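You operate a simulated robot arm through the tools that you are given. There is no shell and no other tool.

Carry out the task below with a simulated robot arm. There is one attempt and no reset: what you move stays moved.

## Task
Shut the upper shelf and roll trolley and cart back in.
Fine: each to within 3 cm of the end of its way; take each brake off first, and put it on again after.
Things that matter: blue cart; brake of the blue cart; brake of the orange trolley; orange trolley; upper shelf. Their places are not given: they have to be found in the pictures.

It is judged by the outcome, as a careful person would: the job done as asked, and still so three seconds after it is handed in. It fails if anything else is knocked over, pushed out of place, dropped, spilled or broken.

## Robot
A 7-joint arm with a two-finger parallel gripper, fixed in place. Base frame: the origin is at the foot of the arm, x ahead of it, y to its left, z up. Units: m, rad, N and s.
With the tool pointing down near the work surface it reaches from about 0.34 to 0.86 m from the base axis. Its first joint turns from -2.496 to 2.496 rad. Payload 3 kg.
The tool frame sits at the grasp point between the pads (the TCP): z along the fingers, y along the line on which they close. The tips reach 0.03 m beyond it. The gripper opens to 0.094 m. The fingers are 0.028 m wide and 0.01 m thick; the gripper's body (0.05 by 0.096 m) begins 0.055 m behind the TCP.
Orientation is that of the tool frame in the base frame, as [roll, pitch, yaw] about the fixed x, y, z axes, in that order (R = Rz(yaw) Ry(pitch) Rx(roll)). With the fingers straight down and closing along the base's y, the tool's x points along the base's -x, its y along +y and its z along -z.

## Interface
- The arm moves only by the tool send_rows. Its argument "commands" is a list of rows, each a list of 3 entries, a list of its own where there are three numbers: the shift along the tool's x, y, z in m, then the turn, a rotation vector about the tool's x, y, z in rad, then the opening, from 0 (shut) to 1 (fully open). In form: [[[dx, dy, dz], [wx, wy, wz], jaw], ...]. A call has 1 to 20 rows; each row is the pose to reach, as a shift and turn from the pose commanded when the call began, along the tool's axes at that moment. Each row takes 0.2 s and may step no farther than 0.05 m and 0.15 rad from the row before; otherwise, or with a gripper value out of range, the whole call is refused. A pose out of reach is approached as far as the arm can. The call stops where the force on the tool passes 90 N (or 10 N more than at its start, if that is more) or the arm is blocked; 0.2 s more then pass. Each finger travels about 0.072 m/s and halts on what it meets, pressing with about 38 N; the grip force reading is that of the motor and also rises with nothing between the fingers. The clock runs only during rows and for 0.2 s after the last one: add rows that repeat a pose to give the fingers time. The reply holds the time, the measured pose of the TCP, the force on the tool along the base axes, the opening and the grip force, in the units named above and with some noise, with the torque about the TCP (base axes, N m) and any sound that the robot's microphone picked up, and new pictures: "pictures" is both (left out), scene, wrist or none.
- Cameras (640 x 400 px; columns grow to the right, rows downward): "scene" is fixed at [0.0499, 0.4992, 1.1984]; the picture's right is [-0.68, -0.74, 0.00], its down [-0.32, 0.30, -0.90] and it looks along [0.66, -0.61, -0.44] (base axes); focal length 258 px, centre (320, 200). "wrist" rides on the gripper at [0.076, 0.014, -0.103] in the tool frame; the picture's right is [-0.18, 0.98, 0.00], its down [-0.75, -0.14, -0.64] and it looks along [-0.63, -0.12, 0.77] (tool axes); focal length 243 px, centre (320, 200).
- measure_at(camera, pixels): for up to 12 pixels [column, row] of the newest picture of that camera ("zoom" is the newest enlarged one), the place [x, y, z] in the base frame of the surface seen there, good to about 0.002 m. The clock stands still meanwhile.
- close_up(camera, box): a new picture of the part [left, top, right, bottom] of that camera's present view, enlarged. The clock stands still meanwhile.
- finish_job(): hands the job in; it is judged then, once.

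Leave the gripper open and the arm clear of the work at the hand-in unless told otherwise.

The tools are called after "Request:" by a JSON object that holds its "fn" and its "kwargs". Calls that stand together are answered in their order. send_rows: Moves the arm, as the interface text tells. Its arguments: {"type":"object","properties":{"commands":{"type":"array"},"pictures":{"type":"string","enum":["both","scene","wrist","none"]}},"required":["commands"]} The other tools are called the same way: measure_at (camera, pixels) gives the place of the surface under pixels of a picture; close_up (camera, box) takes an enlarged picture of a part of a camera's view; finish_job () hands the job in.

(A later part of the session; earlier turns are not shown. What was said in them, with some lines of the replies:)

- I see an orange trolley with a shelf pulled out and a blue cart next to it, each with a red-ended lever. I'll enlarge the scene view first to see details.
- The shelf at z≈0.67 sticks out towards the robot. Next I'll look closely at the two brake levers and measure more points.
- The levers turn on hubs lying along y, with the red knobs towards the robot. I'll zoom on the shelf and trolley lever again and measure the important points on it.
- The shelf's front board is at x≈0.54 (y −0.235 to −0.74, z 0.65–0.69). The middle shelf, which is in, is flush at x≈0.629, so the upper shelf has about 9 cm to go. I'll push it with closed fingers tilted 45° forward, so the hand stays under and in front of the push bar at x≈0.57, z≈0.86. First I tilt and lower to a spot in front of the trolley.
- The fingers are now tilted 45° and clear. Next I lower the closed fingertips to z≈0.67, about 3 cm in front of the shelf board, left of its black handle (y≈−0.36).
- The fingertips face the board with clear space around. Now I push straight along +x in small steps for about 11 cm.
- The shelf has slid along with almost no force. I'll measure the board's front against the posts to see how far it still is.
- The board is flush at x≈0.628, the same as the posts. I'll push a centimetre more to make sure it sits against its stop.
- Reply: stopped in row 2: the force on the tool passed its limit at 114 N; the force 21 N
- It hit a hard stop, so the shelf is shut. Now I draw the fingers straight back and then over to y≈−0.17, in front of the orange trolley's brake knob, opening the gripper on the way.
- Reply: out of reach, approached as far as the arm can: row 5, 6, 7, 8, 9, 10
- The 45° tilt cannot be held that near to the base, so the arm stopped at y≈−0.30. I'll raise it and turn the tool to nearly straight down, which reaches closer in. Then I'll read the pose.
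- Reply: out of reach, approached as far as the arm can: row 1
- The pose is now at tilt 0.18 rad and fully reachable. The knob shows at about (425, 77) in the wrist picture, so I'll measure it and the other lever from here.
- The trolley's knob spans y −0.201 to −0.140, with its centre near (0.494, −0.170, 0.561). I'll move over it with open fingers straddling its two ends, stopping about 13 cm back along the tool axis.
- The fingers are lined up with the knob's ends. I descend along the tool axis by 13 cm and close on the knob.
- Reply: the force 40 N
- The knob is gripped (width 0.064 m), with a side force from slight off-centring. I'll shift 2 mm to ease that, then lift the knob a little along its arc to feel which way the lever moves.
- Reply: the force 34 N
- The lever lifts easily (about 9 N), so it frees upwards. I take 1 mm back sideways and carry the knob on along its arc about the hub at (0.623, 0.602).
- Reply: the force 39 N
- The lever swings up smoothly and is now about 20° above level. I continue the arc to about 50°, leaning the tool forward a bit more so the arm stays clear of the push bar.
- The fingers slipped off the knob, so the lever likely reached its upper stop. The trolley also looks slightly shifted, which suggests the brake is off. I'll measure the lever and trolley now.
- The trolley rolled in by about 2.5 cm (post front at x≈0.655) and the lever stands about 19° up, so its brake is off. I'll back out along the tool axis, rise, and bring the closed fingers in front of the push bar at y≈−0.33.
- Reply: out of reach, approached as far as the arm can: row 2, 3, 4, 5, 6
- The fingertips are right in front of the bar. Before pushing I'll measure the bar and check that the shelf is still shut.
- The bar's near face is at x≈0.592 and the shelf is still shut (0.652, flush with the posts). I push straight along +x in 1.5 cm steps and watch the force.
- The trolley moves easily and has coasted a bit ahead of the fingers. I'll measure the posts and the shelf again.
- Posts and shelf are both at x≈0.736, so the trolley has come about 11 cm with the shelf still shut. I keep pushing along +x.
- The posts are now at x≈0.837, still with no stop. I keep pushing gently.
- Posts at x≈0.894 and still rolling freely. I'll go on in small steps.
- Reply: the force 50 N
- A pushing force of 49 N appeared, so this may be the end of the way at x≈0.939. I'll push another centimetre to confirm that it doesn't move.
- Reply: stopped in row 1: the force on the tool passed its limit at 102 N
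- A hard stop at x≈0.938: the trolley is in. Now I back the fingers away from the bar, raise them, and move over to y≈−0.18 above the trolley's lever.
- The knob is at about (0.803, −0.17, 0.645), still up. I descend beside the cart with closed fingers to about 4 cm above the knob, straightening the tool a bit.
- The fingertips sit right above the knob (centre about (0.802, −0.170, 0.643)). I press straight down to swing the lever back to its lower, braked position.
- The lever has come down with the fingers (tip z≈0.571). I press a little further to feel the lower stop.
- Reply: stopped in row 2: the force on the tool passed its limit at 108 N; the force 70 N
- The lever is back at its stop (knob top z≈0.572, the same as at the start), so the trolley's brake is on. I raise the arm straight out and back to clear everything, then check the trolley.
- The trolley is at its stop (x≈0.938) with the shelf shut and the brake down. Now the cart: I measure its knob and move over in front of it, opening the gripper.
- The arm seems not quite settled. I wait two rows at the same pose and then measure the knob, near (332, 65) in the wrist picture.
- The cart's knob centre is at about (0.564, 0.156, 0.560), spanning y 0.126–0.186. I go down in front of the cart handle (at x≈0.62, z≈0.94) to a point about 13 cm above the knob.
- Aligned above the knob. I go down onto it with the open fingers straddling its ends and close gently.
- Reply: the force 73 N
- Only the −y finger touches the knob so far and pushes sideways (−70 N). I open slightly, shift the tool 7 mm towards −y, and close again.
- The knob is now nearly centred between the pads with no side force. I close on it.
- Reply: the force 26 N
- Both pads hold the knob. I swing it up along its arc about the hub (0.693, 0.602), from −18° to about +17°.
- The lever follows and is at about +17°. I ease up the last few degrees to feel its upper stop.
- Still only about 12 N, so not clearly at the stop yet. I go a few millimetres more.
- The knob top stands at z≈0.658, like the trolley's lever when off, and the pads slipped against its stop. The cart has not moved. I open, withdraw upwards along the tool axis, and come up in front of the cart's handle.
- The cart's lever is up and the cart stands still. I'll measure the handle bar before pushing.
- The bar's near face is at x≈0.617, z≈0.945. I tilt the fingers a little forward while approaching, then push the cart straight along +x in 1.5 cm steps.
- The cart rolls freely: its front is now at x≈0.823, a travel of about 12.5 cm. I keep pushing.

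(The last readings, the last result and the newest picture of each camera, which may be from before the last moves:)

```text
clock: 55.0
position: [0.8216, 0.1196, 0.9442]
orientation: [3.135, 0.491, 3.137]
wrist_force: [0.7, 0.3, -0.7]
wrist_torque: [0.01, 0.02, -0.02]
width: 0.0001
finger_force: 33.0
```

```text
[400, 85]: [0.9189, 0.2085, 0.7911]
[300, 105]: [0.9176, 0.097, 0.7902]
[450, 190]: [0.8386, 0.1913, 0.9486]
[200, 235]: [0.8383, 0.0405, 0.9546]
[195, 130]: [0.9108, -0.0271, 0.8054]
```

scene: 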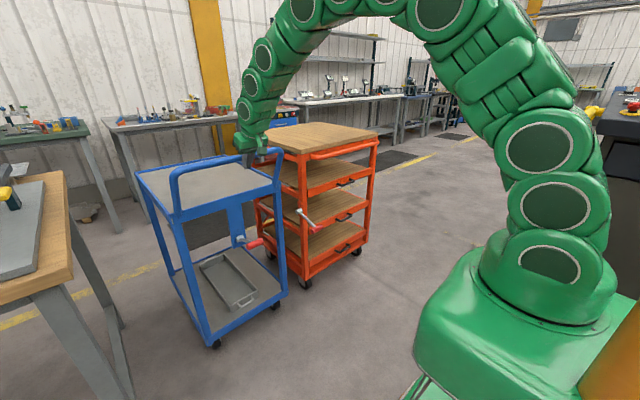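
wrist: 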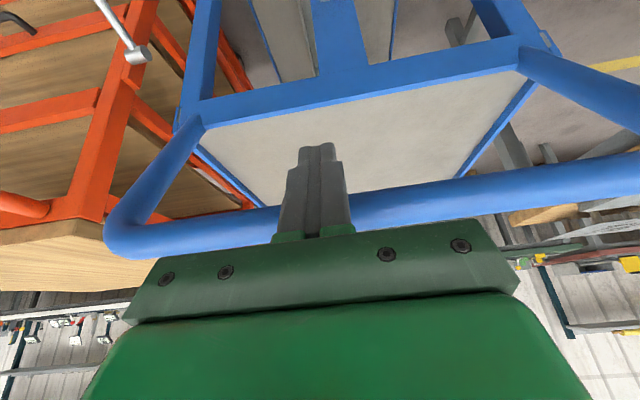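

The cart's front is at x≈0.92. I continue in 1 cm steps and watch for the stop.

Request:
{"fn": "send_rows", "kwargs": {"commands": [[[-0.0088, 0, 0.0047], [0, 0, 0], 0], [[-0.0176, 0, 0.0094], [0, 0, 0], 0], [[-0.0265, 0, 0.0141], [0, 0, 0], 0], [[-0.0353, 0, 0.0189], [0, 0, 0], 0], [[-0.0441, 0, 0.0236], [0, 0, 0], 0], [[-0.0529, 0, 0.0283], [0, 0, 0], 0], [[-0.0617, 0, 0.033], [0, 0, 0], 0], [[-0.0706, 0, 0.0377], [0, 0, 0], 0]]}}

Request:
{"fn": "measure_at", "kwargs": {"camera": "wrist", "pixels": [[400, 85], [300, 105], [450, 190], [200, 235], [195, 130]]}}

```text
clock: 56.7
position: [0.8851, 0.1173, 0.9429]
orientation: [3.138, 0.475, 3.138]
wrist_force: [-38.9, -3.9, 22.8]
wrist_torque: [0.05, -0.49, 0.03]
width: 0.0001
finger_force: 32.7
stopped in row 8: the force on the tool passed its limit at 142 N (the readings are from after the stop); the commanded pose is now the measured one
```

scene: 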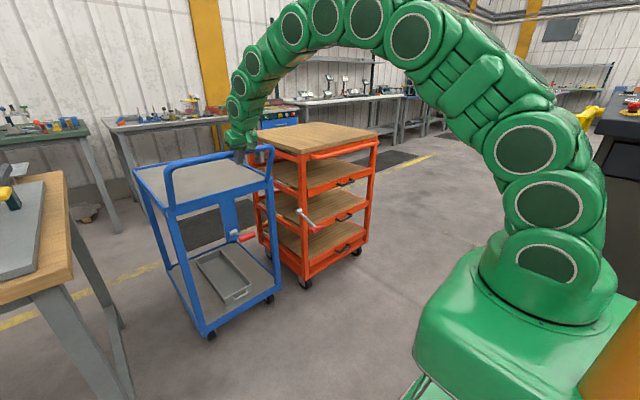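
wrist: 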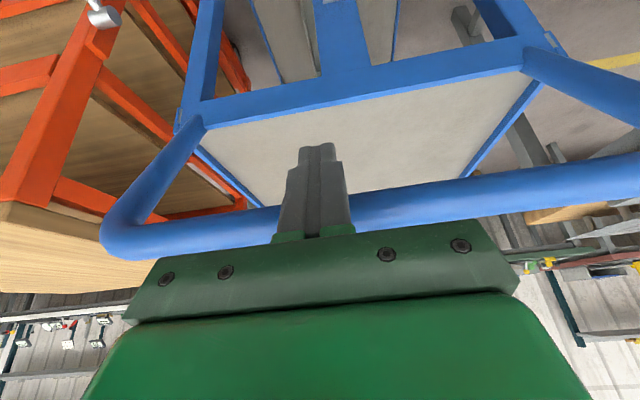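

```text
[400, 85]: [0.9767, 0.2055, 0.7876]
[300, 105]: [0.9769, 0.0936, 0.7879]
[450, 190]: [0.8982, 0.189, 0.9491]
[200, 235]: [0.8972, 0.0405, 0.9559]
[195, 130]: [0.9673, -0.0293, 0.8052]
```

A hard stop came at 142 N with the cart's front at x≈0.977. I'll check that it is really the end of its way and not something behind the cart, and whether it bounced.

Request:
{"fn": "close_up", "kwargs": {"camera": "scene", "box": [80, 100, 300, 340]}}

Request:
{"fn": "measure_at", "kwargs": {"camera": "scene", "pixels": [[135, 170], [170, 209], [145, 130], [120, 215], [150, 192], [215, 155], [210, 337], [112, 130]]}}

Request:
{"fn": "send_rows", "kwargs": {"commands": [[[-0.0044, 0, 0.0024], [0, 0, 0], 0], [[-0.0088, 0, 0.0047], [0, 0, 0], 0], [[-0.0132, 0, 0.0071], [0, 0, 0], 0]], "pictures": "wrist"}}

Request:
{"fn": "measure_at", "kwargs": {"camera": "wrist", "pixels": [[400, 85], [300, 105], [450, 190], [200, 235]]}}

```text
1.67 times, centred on (190, 220) of scene
```

zoom: 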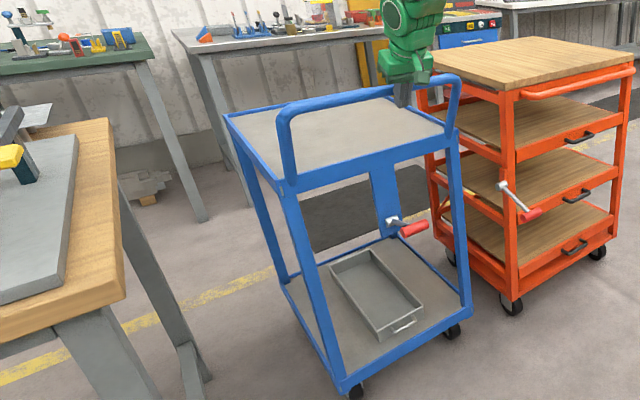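

```text
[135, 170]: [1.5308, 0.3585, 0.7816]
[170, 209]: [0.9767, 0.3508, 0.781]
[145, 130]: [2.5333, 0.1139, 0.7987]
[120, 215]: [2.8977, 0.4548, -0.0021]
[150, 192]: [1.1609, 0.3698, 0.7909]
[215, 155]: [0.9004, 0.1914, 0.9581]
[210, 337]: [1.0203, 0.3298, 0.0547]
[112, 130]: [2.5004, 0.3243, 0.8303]
```

```text
clock: 57.0
position: [0.8845, 0.1175, 0.9425]
orientation: [3.142, 0.467, 3.138]
wrist_force: [-37.0, -3.2, 20.4]
wrist_torque: [0.03, -0.52, 0.04]
width: 0.0
finger_force: 33.2
stopped in row 1: the force on the tool passed its limit at 116 N (the readings are from after the stop); the commanded pose is now the measured one
```

wrist: 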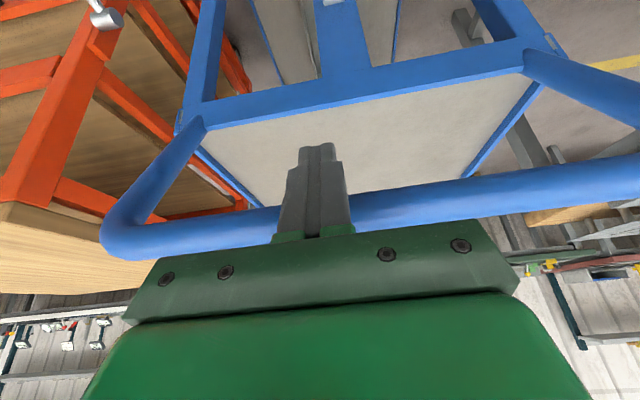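

```text
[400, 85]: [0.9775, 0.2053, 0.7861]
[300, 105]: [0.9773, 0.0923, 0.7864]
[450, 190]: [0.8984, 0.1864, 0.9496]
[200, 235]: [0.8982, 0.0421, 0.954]
```

The space behind is free (the bench is at x≈2.5), so this is the cart's own stop and it did not bounce back. Next I back away from the handle, then go down in front of it to just above the cart's lever knob, expected near (0.846, 0.156, 0.645).

Request:
{"fn": "send_rows", "kwargs": {"commands": [[[0.0298, 0, -0.015], [0, 0, 0], 0], [[0.0595, 0.01, -0.03], [0, 0, 0], 0], [[0.0893, 0.02, -0.045], [0, 0.03, 0], 0], [[0.1097, 0.03, -0.0042], [0, 0.06, 0], 0], [[0.1301, 0.0385, 0.0366], [0, 0.09, 0], 0], [[0.1506, 0.0385, 0.0774], [0, 0.117, 0], 0], [[0.171, 0.0385, 0.1182], [0, 0.117, 0], 0], [[0.171, 0.0385, 0.1182], [0, 0.117, 0], 0]]}}

Request:
{"fn": "measure_at", "kwargs": {"camera": "wrist", "pixels": [[320, 90], [320, 110], [320, 70], [300, 100], [345, 90], [320, 125]]}}

Request:
{"fn": "measure_at", "kwargs": {"camera": "scene", "pixels": [[247, 236], [243, 237], [251, 234], [233, 233]]}}

Request:
{"fn": "close_up", "kwargs": {"camera": "scene", "box": [190, 160, 300, 270]}}

```text
clock: 58.8
position: [0.785, 0.1574, 0.758]
orientation: [3.14, 0.351, 3.139]
wrist_force: [-0.4, -0.1, -0.6]
wrist_torque: [0.04, -0.01, 0.0]
width: 0.0001
finger_force: 33.5
```

scene: 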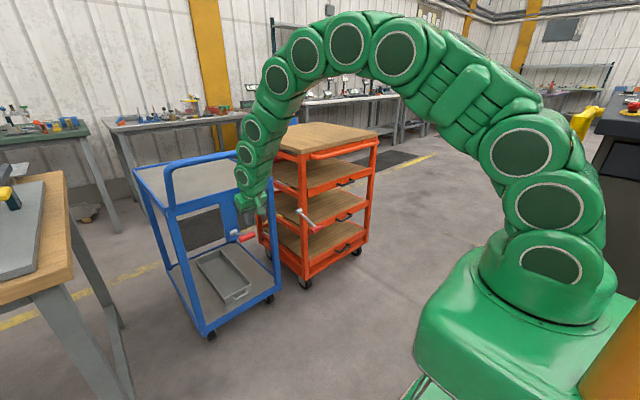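
wrist: 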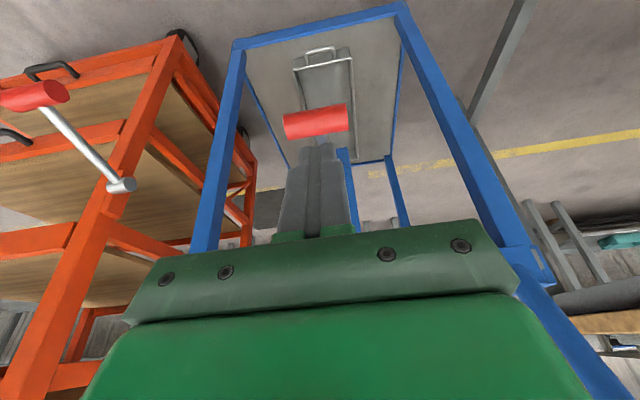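

```text
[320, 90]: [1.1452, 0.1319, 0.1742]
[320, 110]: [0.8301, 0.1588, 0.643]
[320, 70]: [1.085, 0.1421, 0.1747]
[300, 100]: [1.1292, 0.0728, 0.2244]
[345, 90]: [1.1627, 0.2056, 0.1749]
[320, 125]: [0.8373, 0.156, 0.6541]
```

```text
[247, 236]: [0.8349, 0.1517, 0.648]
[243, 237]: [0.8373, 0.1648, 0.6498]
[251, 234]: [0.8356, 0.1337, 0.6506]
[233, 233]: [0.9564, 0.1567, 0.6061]
```

```text
3.64 times, centred on (245, 215) of scene
```

zoom: 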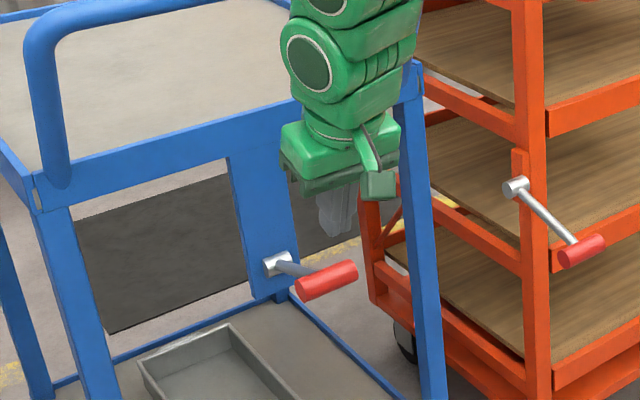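

The knob's top is at about (0.840, 0.154, 0.656) and the lever is up. In the same view the trolley's lever points down, braked. I move over the cart's knob and press it straight down.

Request:
{"fn": "send_rows", "kwargs": {"commands": [[[-0.0142, -0.002, 0.0266], [0, 0, 0], 0], [[-0.0285, -0.002, 0.0531], [0, 0, 0], 0], [[-0.0217, -0.002, 0.0718], [0, 0, 0], 0], [[-0.0175, -0.002, 0.0831], [0, 0, 0], 0], [[-0.0134, -0.002, 0.0944], [0, 0, 0], 0], [[-0.0093, -0.002, 0.1056], [0, 0, 0], 0], [[-0.0051, -0.002, 0.1169], [0, 0, 0], 0], [[-0.001, -0.002, 0.1282], [0, 0, 0], 0], [[0.0031, -0.002, 0.1394], [0, 0, 0], 0], [[0.0073, -0.002, 0.1507], [0, 0, 0], 0], [[0.01, -0.002, 0.1582], [0, 0, 0], 0]]}}

Request:
{"fn": "close_up", "kwargs": {"camera": "scene", "box": [190, 160, 300, 270]}}

```text
clock: 61.2
position: [0.8314, 0.1541, 0.6067]
orientation: [3.141, 0.351, 3.138]
wrist_force: [0.0, -0.4, 0.4]
wrist_torque: [0.02, 0.0, -0.01]
width: 0.0
finger_force: 33.2
```

scene: 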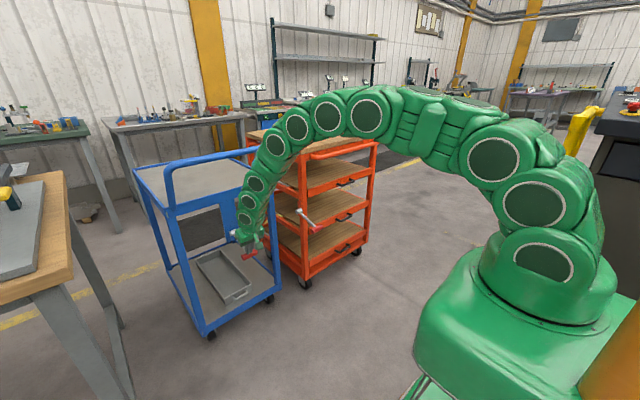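
wrist: 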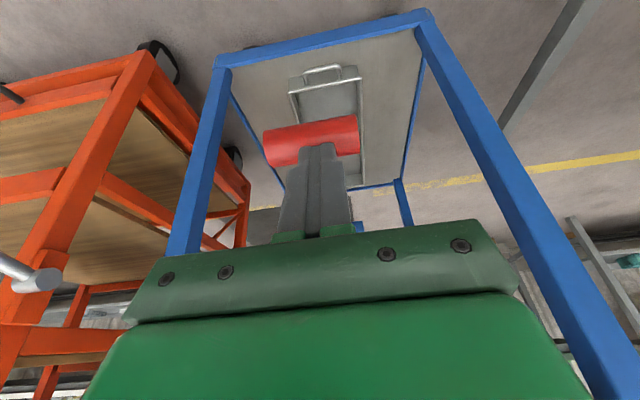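

```text
3.64 times, centred on (245, 215) of scene
```

zoom: 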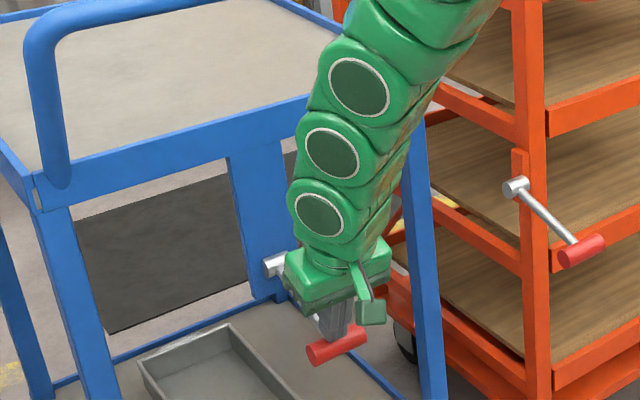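

The lever came down ahead of the fingertips. I press a bit further to make sure it is at the lower stop.

Request:
{"fn": "send_rows", "kwargs": {"commands": [[[0.0017, 0, 0.0047], [0, 0, 0], 0], [[0.0034, 0, 0.0094], [0, 0, 0], 0], [[0.0052, 0, 0.0141], [0, 0, 0], 0], [[0.0069, 0, 0.0188], [0, 0, 0], 0]], "pictures": "wrist"}}

Request:
{"fn": "measure_at", "kwargs": {"camera": "wrist", "pixels": [[280, 145], [345, 130], [310, 133], [285, 155], [350, 145]]}}

```text
clock: 61.9
position: [0.8312, 0.1552, 0.5997]
orientation: [-3.14, 0.351, 3.14]
wrist_force: [-42.9, -4.5, 54.7]
wrist_torque: [-0.09, 0.74, -0.17]
width: 0.0001
finger_force: 33.2
stopped in row 3: the force on the tool passed its limit at 108 N (the readings are from after the stop); the commanded pose is now the measured one
```

wrist: 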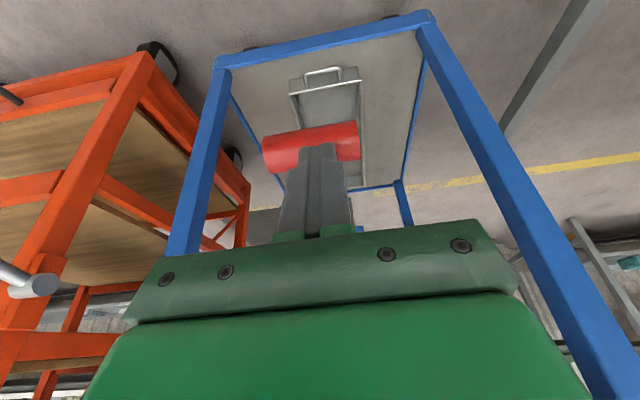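

```text
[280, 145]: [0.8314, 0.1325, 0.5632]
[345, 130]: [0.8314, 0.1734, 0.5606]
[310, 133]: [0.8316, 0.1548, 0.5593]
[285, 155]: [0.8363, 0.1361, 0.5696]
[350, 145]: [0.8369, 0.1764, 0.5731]
```

The lower stop is firm (108 N) and the knob top is at z≈0.573, as it was at the start, so the cart's brake is on. I draw back along the tool axis, rise away from the work, and open the gripper.

Request:
{"fn": "send_rows", "kwargs": {"commands": [[[0, 0, -0.04], [0, 0, 0], 0], [[0, 0, -0.08], [0, 0, 0], 0], [[0, 0, -0.12], [0, 0, 0], 0], [[0.0192, 0, -0.1611], [0, 0, 0], 0], [[0.0385, 0, -0.2021], [0, 0, 0], 0], [[0.0577, 0, -0.2432], [0, 0, 0], 0], [[0.077, 0, -0.2842], [0, 0, 0], 0], [[0.0962, 0, -0.3253], [0, 0, 0], 0], [[0.1155, 0, -0.3663], [0, 0, 0], 0.3], [[0.1347, 0, -0.4074], [0, 0, 0], 0.6], [[0.154, 0, -0.4484], [0, 0, 0], 1], [[0.1732, 0, -0.4895], [0, 0, 0], 1], [[0.1732, 0, -0.4895], [0, 0, 0], 1], [[0.1732, 0, -0.4895], [0, 0, 0], 1]]}}

Request:
{"fn": "close_up", "kwargs": {"camera": "scene", "box": [120, 110, 400, 350]}}

Request:
{"fn": "measure_at", "kwargs": {"camera": "scene", "pixels": [[170, 209], [303, 160], [340, 185], [304, 200], [248, 254], [232, 233], [309, 222], [299, 211]]}}

```text
clock: 64.9
position: [0.502, 0.1593, 0.9972]
orientation: [3.141, 0.351, 3.141]
wrist_force: [0.3, 0.7, 0.3]
wrist_torque: [-0.01, -0.02, 0.0]
width: 0.0939
finger_force: 0.0
```

scene: 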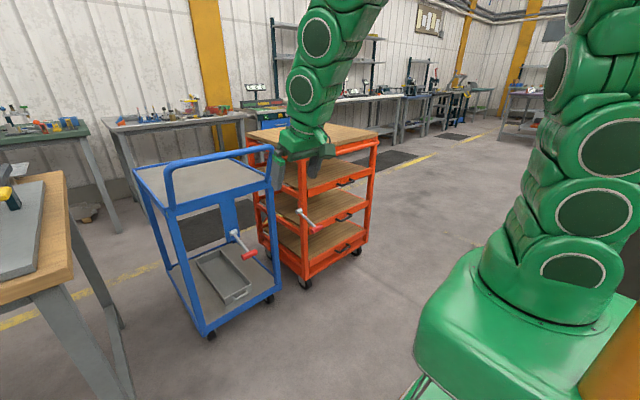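
wrist: 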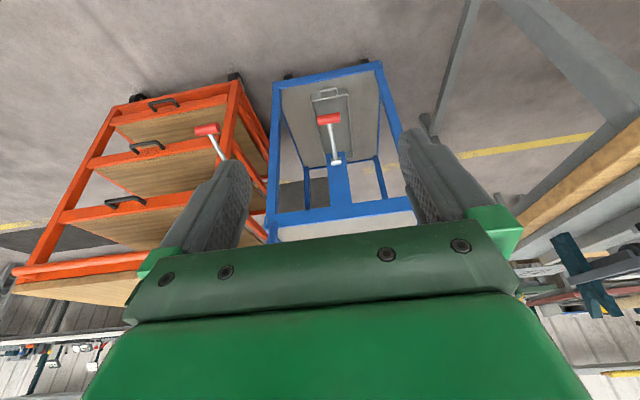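

```text
1.67 times, centred on (260, 230) of scene
```

zoom: 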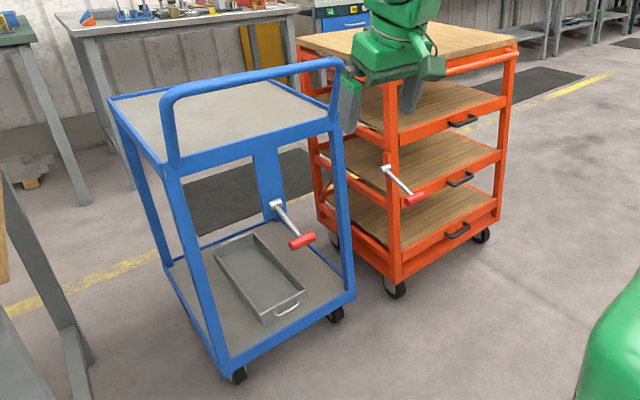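

```text
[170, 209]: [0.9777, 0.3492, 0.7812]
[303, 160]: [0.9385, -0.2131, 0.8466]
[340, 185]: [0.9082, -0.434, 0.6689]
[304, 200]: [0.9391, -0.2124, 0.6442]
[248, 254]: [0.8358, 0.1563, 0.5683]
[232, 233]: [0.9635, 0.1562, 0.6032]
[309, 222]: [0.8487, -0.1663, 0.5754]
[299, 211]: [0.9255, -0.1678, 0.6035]
```

The cart is at x≈0.978 and the trolley at x≈0.939, and both levers are down. As a last check I measure the upper shelf's board against the posts.

Request:
{"fn": "measure_at", "kwargs": {"camera": "zoom", "pixels": [[415, 130], [440, 122], [485, 108], [390, 150], [430, 190], [500, 130]]}}

```text
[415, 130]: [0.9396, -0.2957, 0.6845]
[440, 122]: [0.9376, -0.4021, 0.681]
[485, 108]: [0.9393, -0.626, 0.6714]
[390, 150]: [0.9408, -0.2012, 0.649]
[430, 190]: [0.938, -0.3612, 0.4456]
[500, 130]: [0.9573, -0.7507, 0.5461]
```

The upper shelf is flush with the posts at x≈0.939. The trolley and cart are at their stops, both brakes are on, the gripper is open and the arm is clear. I hand the job in.

Request:
{"fn": "finish_job", "kwargs": {}}

```text
The job is handed in.
```

The upper shelf is shut, the orange trolley and the blue cart are both rolled in to their stops, and both brakes are back on. I handed the job in; no verdict came back.

- **Upper shelf:** it was pushed to a hard stop, about 9 cm in. It ended flush with the trolley's posts and the middle shelf.
- **Orange trolley:** it rolled in about 31 cm to a firm stop. Its brake lever went up to release it and came back down to its starting position afterwards. The fingers slipped off the knob during the release, which rolled the trolley about 2.5 cm along its way early.
- **Blue cart:** it rolled in about 28 cm to a firm stop, with open space behind it. Its brake lever was also raised first and pressed back down to its starting position afterwards.

I saw nothing knocked over or out of place in the last pictures. The gripper was left open and the arm clear of the work.
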